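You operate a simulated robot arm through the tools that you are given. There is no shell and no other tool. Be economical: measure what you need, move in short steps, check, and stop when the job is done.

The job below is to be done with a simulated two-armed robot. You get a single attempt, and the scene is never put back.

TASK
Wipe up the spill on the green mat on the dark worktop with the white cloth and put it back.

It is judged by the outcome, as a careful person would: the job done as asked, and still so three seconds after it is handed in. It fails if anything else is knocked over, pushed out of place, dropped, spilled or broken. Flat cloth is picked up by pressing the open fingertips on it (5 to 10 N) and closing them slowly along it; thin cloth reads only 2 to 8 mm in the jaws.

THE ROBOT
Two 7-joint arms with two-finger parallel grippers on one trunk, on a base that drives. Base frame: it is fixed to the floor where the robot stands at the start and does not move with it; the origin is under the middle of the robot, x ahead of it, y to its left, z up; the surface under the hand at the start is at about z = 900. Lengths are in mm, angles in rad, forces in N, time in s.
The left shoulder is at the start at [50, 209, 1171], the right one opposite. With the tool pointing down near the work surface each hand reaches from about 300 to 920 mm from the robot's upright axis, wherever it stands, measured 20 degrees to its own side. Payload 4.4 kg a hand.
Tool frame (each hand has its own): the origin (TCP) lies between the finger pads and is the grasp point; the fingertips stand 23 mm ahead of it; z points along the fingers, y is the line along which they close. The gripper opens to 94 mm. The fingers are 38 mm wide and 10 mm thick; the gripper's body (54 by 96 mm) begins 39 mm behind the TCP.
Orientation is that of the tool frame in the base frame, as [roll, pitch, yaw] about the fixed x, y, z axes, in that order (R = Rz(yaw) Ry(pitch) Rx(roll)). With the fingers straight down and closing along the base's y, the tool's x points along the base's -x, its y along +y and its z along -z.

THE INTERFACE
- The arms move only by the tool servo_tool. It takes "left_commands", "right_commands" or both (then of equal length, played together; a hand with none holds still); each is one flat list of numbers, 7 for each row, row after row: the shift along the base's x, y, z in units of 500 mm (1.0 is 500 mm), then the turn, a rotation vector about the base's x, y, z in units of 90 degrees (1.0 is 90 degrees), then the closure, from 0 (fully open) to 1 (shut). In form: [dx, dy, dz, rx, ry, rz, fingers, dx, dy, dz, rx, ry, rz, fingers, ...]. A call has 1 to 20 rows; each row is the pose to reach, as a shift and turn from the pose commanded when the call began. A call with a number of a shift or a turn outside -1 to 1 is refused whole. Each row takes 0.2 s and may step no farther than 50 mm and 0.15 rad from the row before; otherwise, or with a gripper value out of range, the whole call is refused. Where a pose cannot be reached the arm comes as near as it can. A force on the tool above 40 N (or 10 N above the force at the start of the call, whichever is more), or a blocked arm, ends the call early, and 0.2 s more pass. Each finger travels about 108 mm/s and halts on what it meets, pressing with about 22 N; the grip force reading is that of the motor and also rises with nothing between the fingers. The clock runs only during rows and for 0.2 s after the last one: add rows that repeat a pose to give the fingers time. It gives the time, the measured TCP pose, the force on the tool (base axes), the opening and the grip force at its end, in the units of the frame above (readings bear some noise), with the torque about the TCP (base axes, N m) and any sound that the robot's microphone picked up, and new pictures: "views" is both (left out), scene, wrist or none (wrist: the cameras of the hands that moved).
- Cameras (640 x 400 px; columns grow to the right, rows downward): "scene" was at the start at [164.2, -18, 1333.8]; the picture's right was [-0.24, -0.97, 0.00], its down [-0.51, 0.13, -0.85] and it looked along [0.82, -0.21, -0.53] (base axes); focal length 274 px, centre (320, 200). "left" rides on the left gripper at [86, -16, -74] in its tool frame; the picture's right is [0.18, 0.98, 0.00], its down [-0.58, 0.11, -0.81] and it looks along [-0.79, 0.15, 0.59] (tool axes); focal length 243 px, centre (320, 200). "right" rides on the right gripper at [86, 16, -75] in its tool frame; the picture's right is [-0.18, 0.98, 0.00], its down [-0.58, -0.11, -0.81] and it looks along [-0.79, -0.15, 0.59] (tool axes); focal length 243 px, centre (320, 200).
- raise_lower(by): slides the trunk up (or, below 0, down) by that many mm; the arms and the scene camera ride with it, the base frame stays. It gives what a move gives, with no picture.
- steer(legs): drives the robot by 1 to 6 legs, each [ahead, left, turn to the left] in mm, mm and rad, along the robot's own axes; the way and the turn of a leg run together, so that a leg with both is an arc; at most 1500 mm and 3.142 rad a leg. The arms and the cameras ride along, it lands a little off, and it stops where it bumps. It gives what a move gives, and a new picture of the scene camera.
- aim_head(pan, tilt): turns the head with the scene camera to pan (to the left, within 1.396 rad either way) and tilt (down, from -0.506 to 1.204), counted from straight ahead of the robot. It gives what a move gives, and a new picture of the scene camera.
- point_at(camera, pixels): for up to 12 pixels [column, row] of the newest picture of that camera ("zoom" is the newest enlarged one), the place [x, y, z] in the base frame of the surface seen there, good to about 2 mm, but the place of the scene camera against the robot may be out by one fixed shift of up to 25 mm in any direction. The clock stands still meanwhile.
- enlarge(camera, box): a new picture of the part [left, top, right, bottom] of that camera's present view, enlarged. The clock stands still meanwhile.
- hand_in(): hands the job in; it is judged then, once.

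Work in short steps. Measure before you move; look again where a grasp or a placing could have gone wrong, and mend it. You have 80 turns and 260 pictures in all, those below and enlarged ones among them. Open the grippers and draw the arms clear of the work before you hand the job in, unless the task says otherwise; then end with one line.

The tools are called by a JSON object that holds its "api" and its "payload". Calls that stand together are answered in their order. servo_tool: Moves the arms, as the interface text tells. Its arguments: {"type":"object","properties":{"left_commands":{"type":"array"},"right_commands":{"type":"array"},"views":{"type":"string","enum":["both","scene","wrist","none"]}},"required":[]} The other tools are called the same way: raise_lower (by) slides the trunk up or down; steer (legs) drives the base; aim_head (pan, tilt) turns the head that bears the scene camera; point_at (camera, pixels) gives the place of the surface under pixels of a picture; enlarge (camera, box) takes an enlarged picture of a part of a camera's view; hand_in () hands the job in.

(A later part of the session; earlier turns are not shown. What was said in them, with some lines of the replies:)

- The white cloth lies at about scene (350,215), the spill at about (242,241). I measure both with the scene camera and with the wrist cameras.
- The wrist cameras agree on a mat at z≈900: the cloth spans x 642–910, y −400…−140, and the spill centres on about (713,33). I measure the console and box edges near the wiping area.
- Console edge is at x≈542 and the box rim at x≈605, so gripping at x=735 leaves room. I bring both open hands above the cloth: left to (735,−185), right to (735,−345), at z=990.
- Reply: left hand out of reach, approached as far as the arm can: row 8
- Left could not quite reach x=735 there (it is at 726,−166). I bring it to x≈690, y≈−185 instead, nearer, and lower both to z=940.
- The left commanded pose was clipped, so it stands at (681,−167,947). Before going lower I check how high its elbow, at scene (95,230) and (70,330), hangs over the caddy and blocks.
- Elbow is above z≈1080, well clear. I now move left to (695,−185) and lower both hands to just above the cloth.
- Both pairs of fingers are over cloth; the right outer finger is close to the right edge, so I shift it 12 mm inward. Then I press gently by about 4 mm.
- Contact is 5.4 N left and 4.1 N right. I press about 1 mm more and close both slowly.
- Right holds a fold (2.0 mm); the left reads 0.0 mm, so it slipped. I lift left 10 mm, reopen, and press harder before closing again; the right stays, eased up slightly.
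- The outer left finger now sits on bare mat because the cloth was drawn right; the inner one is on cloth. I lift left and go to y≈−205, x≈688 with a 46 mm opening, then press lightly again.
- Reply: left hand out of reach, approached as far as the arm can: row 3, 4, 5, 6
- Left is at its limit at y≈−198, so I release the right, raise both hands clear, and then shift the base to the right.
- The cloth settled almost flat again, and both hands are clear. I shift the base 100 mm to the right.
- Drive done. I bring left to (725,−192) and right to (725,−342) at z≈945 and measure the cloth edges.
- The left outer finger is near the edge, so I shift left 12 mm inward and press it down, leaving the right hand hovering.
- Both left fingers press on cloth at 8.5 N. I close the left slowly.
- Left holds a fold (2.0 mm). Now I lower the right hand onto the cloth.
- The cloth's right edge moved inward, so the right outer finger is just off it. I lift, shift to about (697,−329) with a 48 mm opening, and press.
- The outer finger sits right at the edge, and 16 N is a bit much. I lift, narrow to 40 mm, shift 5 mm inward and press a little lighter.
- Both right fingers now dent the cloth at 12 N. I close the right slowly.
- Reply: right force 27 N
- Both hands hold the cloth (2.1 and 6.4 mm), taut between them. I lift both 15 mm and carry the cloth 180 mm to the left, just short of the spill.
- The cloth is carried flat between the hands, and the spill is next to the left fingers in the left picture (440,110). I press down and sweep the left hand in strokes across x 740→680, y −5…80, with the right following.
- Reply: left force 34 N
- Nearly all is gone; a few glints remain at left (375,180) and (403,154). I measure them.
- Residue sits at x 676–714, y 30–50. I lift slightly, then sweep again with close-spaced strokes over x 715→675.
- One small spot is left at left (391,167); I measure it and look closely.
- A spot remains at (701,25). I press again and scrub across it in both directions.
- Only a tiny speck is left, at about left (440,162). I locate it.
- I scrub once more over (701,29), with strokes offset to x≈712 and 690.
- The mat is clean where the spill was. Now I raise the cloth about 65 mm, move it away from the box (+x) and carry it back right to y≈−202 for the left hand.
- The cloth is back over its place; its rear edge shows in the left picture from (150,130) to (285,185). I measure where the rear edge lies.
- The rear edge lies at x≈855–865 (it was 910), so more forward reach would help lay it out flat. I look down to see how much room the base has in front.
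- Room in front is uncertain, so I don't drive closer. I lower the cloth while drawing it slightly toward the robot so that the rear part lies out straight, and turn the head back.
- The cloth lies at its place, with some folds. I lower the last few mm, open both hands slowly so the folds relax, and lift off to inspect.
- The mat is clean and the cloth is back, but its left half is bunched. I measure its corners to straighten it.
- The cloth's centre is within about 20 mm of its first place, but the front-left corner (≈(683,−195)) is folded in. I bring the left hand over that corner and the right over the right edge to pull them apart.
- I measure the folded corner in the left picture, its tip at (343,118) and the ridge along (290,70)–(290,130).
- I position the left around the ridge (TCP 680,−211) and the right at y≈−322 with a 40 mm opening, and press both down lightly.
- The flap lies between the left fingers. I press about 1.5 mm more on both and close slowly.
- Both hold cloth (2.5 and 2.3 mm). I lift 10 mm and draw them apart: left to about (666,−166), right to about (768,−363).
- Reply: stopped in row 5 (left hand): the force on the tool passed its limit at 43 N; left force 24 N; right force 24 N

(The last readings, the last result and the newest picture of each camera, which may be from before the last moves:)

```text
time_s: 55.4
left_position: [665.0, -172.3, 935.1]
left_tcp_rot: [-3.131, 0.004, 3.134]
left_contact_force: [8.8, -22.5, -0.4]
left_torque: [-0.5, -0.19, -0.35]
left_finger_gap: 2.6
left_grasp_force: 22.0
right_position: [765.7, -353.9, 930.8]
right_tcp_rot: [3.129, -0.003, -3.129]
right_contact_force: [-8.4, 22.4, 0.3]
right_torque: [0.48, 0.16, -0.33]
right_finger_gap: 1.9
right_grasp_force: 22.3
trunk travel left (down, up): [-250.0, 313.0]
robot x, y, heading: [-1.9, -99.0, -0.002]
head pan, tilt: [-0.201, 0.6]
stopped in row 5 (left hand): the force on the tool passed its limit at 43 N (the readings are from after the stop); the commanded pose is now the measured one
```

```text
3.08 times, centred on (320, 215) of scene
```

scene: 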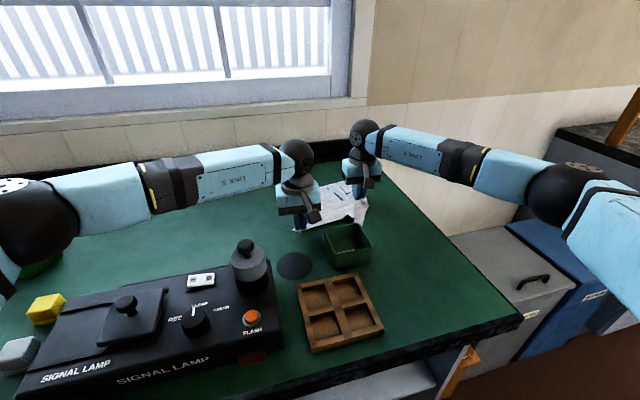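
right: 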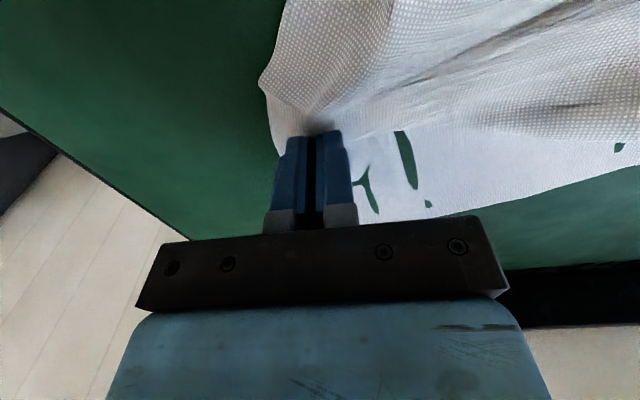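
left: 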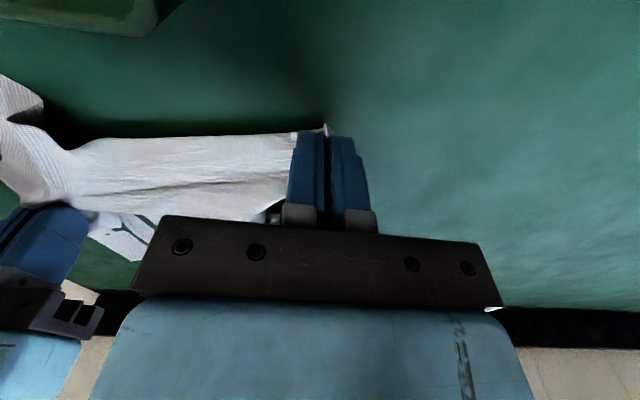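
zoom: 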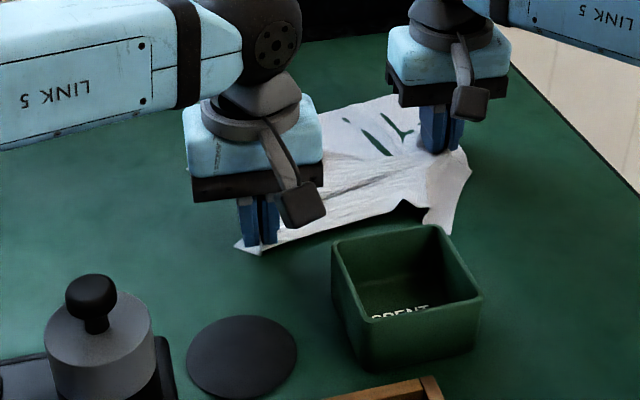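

Taut and much straighter. I relax the tension a few mm, lower to the mat, open and lift away to inspect.

{"api": "servo_tool", "payload": {"left_commands": [0.004, -0.01, -0.008, 0, 0, 0, 1, 0.004, -0.01, -0.017, 0, 0, 0, 0.95, 0.004, -0.01, -0.017, 0, 0, 0, 0.75, 0.004, -0.01, -0.017, 0, 0, 0, 0.55, 0.004, -0.01, 0.03, 0, 0, 0, 0.5, -0.01, 0.06, 0.1, 0, 0, 0, 0.5, -0.01, 0.14, 0.15, 0, 0, 0, 0.5, 0.0, 0.22, 0.18, 0, 0, 0, 0.5], "right_commands": [-0.004, 0.01, -0.004, 0, 0, 0, 1, -0.004, 0.01, -0.009, 0, 0, 0, 0.95, -0.004, 0.01, -0.009, 0, 0, 0, 0.75, -0.004, 0.01, -0.009, 0, 0, 0, 0.55, -0.004, 0.01, 0.03, 0, 0, 0, 0.5, -0.004, -0.04, 0.1, 0, 0, 0, 0.5, -0.004, -0.08, 0.15, 0, 0, 0, 0.5, -0.004, -0.13, 0.18, 0, 0, 0, 0.5]}}

{"api": "enlarge", "payload": {"camera": "scene", "box": [220, 150, 420, 280]}}

```text
time_s: 57.2
left_position: [666.2, -58.8, 1023.7]
left_tcp_rot: [-3.133, 0.003, 3.137]
left_contact_force: [0.5, -0.3, -0.4]
left_torque: [0.0, -0.06, -0.01]
left_finger_gap: 46.6
left_grasp_force: 0.1
right_position: [765.0, -422.1, 1021.9]
right_tcp_rot: [3.135, 0.001, -3.136]
right_contact_force: [0.7, 0.6, 0.4]
right_torque: [0.0, 0.0, 0.03]
right_finger_gap: 47.0
right_grasp_force: 0.1
trunk travel left (down, up): [-250.0, 313.0]
robot x, y, heading: [2.1, -102.6, -0.001]
head pan, tilt: [-0.201, 0.6]
```

scene: 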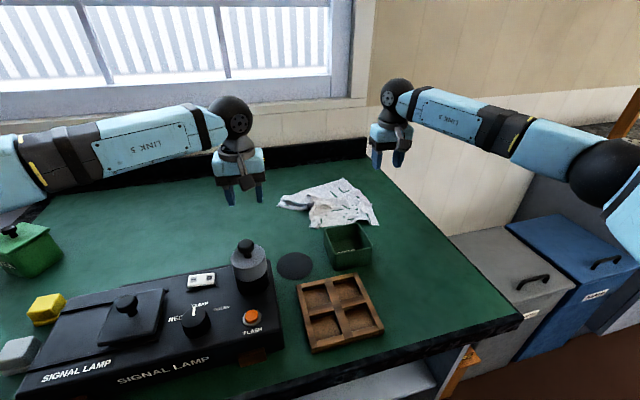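
right: 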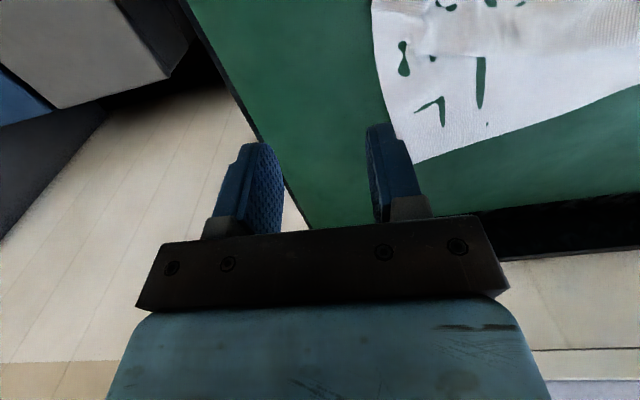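
left: 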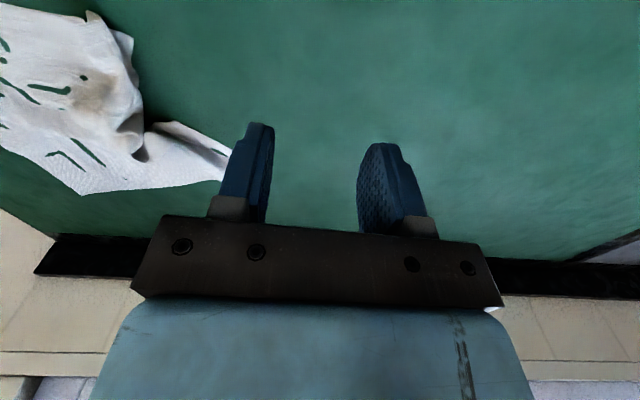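

```text
3.08 times, centred on (320, 215) of scene
```

zoom: 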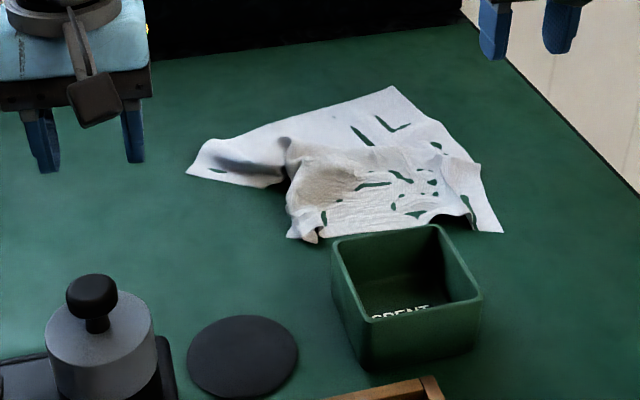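

Much flatter now. I measure the corners against the original ones.

{"api": "point_at", "payload": {"camera": "zoom", "pixels": [[190, 174], [300, 238], [395, 88], [500, 231], [290, 190], [285, 145], [345, 238]]}}

```text
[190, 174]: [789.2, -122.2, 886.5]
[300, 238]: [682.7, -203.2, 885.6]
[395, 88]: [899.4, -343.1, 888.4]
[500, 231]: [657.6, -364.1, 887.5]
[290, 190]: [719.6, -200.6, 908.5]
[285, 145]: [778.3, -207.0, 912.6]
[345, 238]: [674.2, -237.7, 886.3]
```

The rear-left corner is about 120 mm short in x (true ≈(776,−126)); the right arm can push that farther. I draw the left hand away and bring the right over that corner.

{"api": "servo_tool", "payload": {"left_commands": [-0.03, 0.09, 0.03, 0, 0, 0, 0.3, -0.06, 0.18, 0.06, 0, 0, 0, 0.1, -0.09, 0.26, 0.1, 0, 0, 0, 0, -0.12, 0.34, 0.14, 0, 0, 0, 0, -0.12, 0.34, 0.16, 0, 0, 0, 0, -0.12, 0.34, 0.16, 0, 0, 0, 0, -0.12, 0.34, 0.16, 0, 0, 0, 0, -0.12, 0.34, 0.16, 0, 0, 0, 0], "right_commands": [0, 0, 0, 0, 0, 0, 0.5, 0, 0.09, 0, 0, 0, 0, 0.5, 0, 0.18, 0, 0, 0, 0, 0.5, 0, 0.27, 0, 0, 0, 0, 0.5, 0.01, 0.36, 0, 0, 0, 0, 0.57, 0.02, 0.45, 0, 0, 0, 0, 0.57, 0.02, 0.54, -0.04, 0, 0, 0, 0.57, 0.02, 0.54, -0.12, 0, 0, 0, 0.57], "views": "wrist"}}

```text
time_s: 59.0
left_position: [608.4, 109.0, 1103.3]
left_tcp_rot: [-3.136, 0.002, 3.136]
left_contact_force: [-0.3, 0.0, 0.5]
left_torque: [0.05, 0.0, -0.04]
left_finger_gap: 93.9
left_grasp_force: 0.0
right_position: [776.1, -154.3, 960.9]
right_tcp_rot: [3.133, -0.002, -3.135]
right_contact_force: [-0.7, -0.3, -0.2]
right_torque: [0.02, 0.04, -0.04]
right_finger_gap: 40.6
right_grasp_force: 0.1
trunk travel left (down, up): [-250.0, 313.0]
robot x, y, heading: [-1.7, -101.1, -0.002]
head pan, tilt: [-0.201, 0.6]
```

right: 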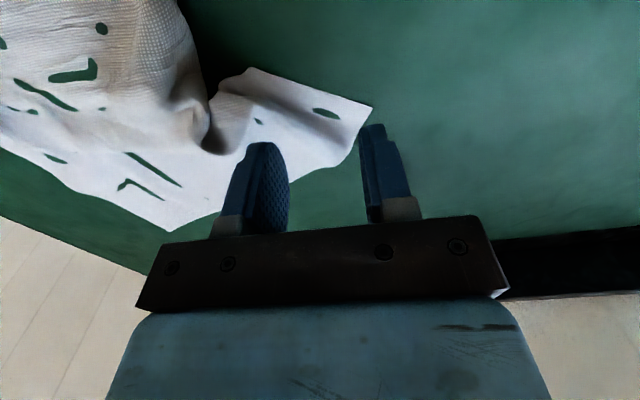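
left: 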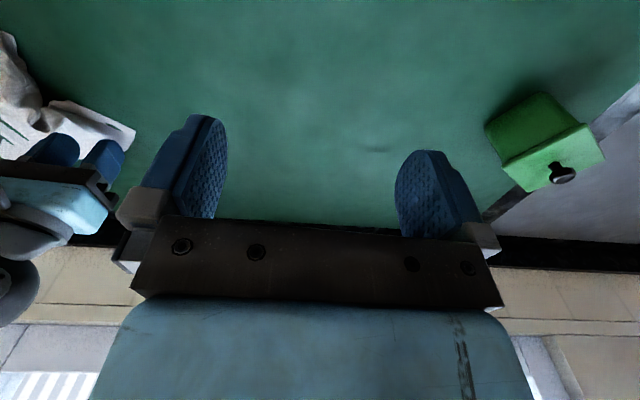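

The corner shows at right (370,107), the flap middle near (310,120). I measure them.

{"api": "point_at", "payload": {"camera": "right", "pixels": [[370, 107], [325, 112], [340, 150], [250, 70], [300, 140], [215, 135]]}}

```text
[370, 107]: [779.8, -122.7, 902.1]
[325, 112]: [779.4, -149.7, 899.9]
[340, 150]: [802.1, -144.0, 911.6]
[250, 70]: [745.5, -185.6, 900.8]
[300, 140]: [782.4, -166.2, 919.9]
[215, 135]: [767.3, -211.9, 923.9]
```

I move to (783,−152), press down and close slowly there.

{"api": "servo_tool", "payload": {"right_commands": [0.014, 0.004, -0.03, 0, 0, 0, 0.57, 0.014, 0.004, -0.065, 0, 0, 0, 0.57, 0.014, 0.004, -0.072, 0, 0, 0, 0.57, 0.014, 0.004, -0.075, 0, 0, 0, 0.57, 0.014, 0.004, -0.075, 0, 0, 0, 0.62, 0.014, 0.004, -0.075, 0, 0, 0, 0.66, 0.014, 0.004, -0.075, 0, 0, 0, 0.7, 0.014, 0.004, -0.075, 0, 0, 0, 0.74, 0.014, 0.004, -0.075, 0, 0, 0, 0.78, 0.014, 0.004, -0.075, 0, 0, 0, 0.82, 0.014, 0.004, -0.075, 0, 0, 0, 0.86, 0.014, 0.004, -0.075, 0, 0, 0, 0.9, 0.014, 0.004, -0.075, 0, 0, 0, 0.94, 0.014, 0.004, -0.075, 0, 0, 0, 1, 0.014, 0.004, -0.075, 0, 0, 0, 1], "views": "wrist"}}

```text
time_s: 62.2
left_position: [605.9, 109.2, 1103.8]
left_tcp_rot: [-3.135, 0.003, 3.137]
left_contact_force: [-0.7, 0.2, -0.8]
left_torque: [-0.02, -0.02, 0.0]
left_finger_gap: 93.8
left_grasp_force: 0.1
right_position: [780.2, -150.9, 925.0]
right_tcp_rot: [3.135, 0.0, -3.134]
right_contact_force: [0.5, -1.7, 10.1]
right_torque: [-0.08, 0.12, 0.05]
right_finger_gap: 2.1
right_grasp_force: 22.1
trunk travel left (down, up): [-250.0, 313.0]
robot x, y, heading: [0.5, -102.8, 0.0]
head pan, tilt: [-0.201, 0.6]
```

right: 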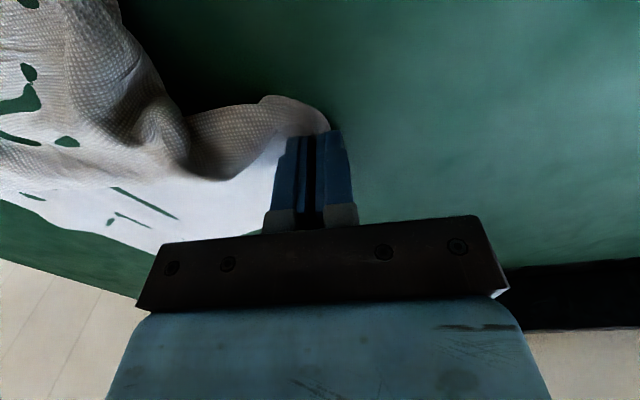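

Held (2.1 mm). I lift 12 mm and draw the corner +x, as far as the arm allows up to about 860.

{"api": "servo_tool", "payload": {"right_commands": [0, 0, 0.024, 0, 0, 0, 1, 0.04, 0.005, 0.024, 0, 0, 0, 1, 0.08, 0.005, 0.024, 0, 0, 0, 1, 0.12, 0.005, 0.024, 0, 0, 0, 1, 0.15, 0.005, 0.024, 0, 0, 0, 1, 0.15, 0.005, 0.024, 0, 0, 0, 1]}}

```text
time_s: 63.6
left_position: [607.9, 109.2, 1103.4]
left_tcp_rot: [-3.136, 0.003, 3.137]
left_contact_force: [-0.8, -1.2, 0.3]
left_torque: [0.01, 0.0, 0.0]
left_finger_gap: 93.9
left_grasp_force: 0.0
right_position: [834.3, -153.5, 933.5]
right_tcp_rot: [3.135, 0.0, -3.134]
right_contact_force: [0.6, 0.1, 0.1]
right_torque: [0.0, -0.02, 0.01]
right_finger_gap: 2.3
right_grasp_force: 22.1
right hand out of reach, approached as far as the arm can: row 4, 5, 6
trunk travel left (down, up): [-250.0, 313.0]
robot x, y, heading: [0.3, -100.7, 0.001]
head pan, tilt: [-0.201, 0.6]
```

scene: 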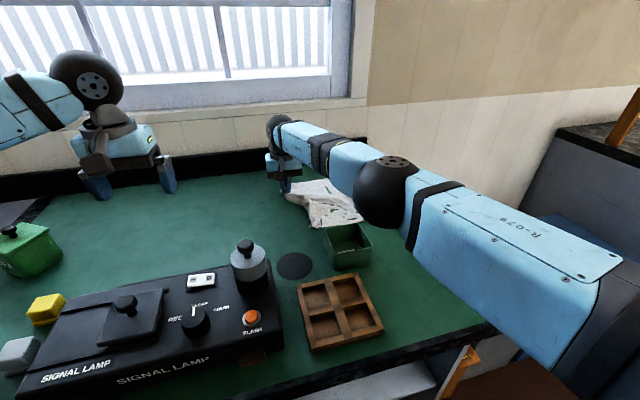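
right: 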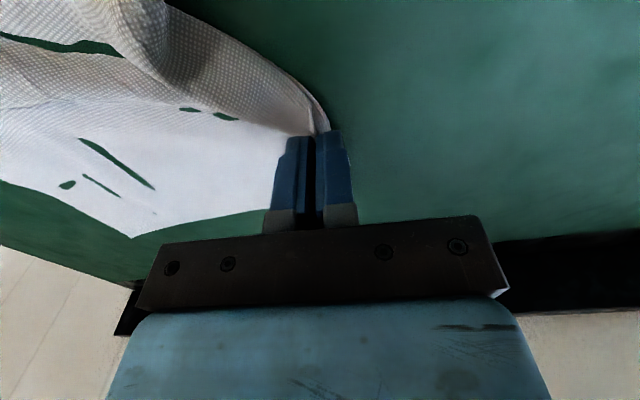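

The corner is now at x≈835+. I lower it, open, and retreat upward.

{"api": "servo_tool", "payload": {"right_commands": [0, 0, -0.012, 0, 0, 0, 1, 0, 0, -0.018, 0, 0, 0, 0.9, 0, 0, -0.018, 0, 0, 0, 0.7, 0, 0, -0.018, 0, 0, 0, 0.5, 0, 0, -0.018, 0, 0, 0, 0.5, 0, 0, 0.04, 0, 0, 0, 0.5, 0, 0, 0.12, 0, 0, 0, 0.4, -0.03, -0.06, 0.18, 0, 0, 0, 0.3, -0.06, -0.14, 0.2, 0, 0, 0, 0.2, -0.09, -0.23, 0.2, 0, 0, 0, 0.1, -0.12, -0.32, 0.2, 0, 0, 0, 0, -0.15, -0.41, 0.2, 0, 0, 0, 0, -0.2, -0.48, 0.2, 0, 0, 0, 0, -0.25, -0.54, 0.2, 0, 0, 0, 0]}}

{"api": "enlarge", "payload": {"camera": "scene", "box": [180, 150, 420, 290]}}

```text
time_s: 66.6
left_position: [605.5, 108.6, 1103.8]
left_tcp_rot: [-3.137, 0.003, 3.137]
left_contact_force: [-0.4, -0.7, 0.4]
left_torque: [0.05, -0.02, -0.01]
left_finger_gap: 94.2
left_grasp_force: 0.1
right_position: [707.1, -426.5, 1034.5]
right_tcp_rot: [3.133, 0.0, -3.134]
right_contact_force: [0.2, -0.7, 0.1]
right_torque: [0.03, -0.01, -0.01]
right_finger_gap: 94.1
right_grasp_force: 0.0
trunk travel left (down, up): [-250.0, 313.0]
robot x, y, heading: [-2.0, -100.0, 0.001]
head pan, tilt: [-0.201, 0.6]
```

scene: 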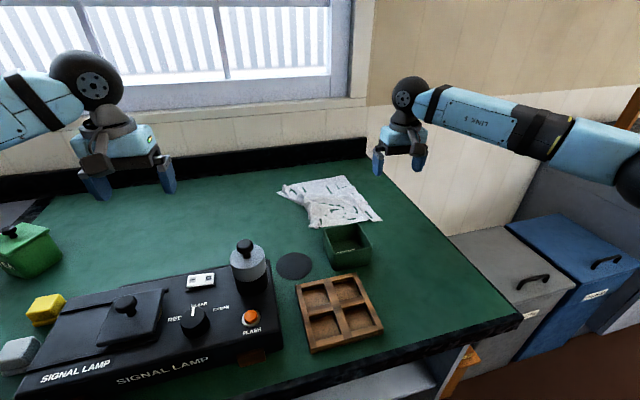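
right: 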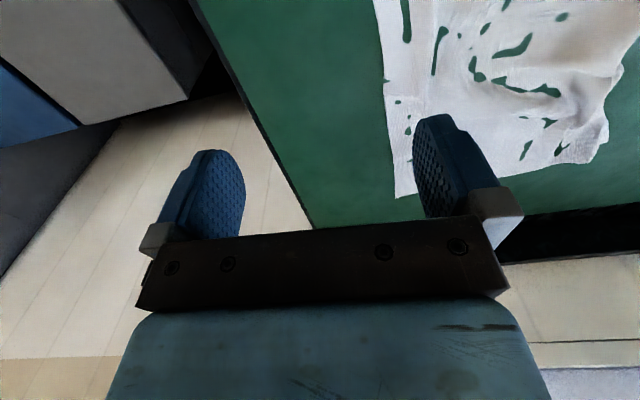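

```text
2.67 times, centred on (300, 220) of scene
```

zoom: 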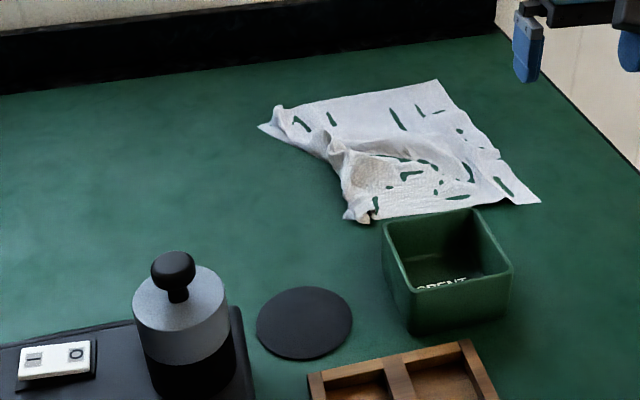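

The cloth is nearly square in its old place. I check its corners and take a last close look at the wiped area.

{"api": "point_at", "payload": {"camera": "zoom", "pixels": [[262, 126], [350, 216], [437, 82], [538, 202], [340, 150], [410, 212]]}}

{"api": "enlarge", "payload": {"camera": "scene", "box": [150, 170, 310, 270]}}

{"api": "enlarge", "payload": {"camera": "left", "box": [120, 0, 460, 200]}}

```text
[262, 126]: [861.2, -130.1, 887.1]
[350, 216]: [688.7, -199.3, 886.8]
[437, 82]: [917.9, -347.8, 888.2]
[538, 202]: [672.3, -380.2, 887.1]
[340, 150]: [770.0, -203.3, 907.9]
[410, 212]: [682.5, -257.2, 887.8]
```

```text
4.00 times, centred on (230, 220) of scene
```

zoom: 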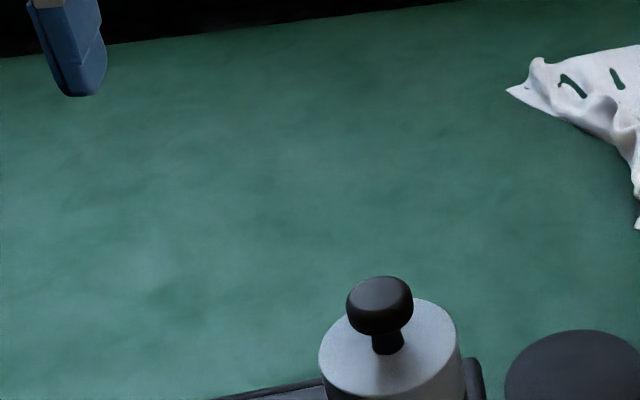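

```text
1.88 times, centred on (290, 100) of left
```

zoom: 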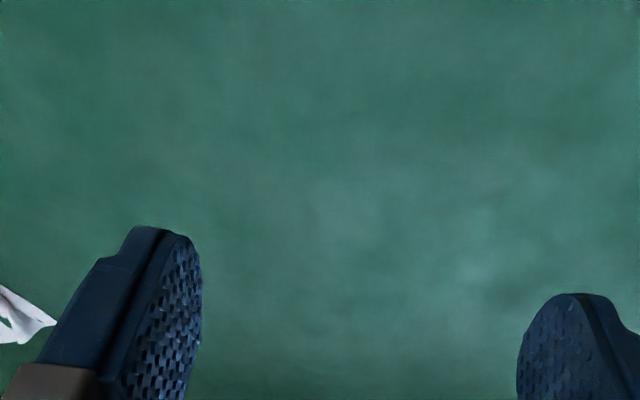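

The wiped area is clean. The corners average about (785,−264), against (784,−262) at the start in the same camera frame. Both hands are open and clear, so I hand the job in.

{"api": "hand_in", "payload": {}}

```text
The job is handed in.
```

The spill is wiped up and the white cloth is back in its original place, slightly wrinkled with its front-left corner still about 70 mm folded in; nothing else was moved.
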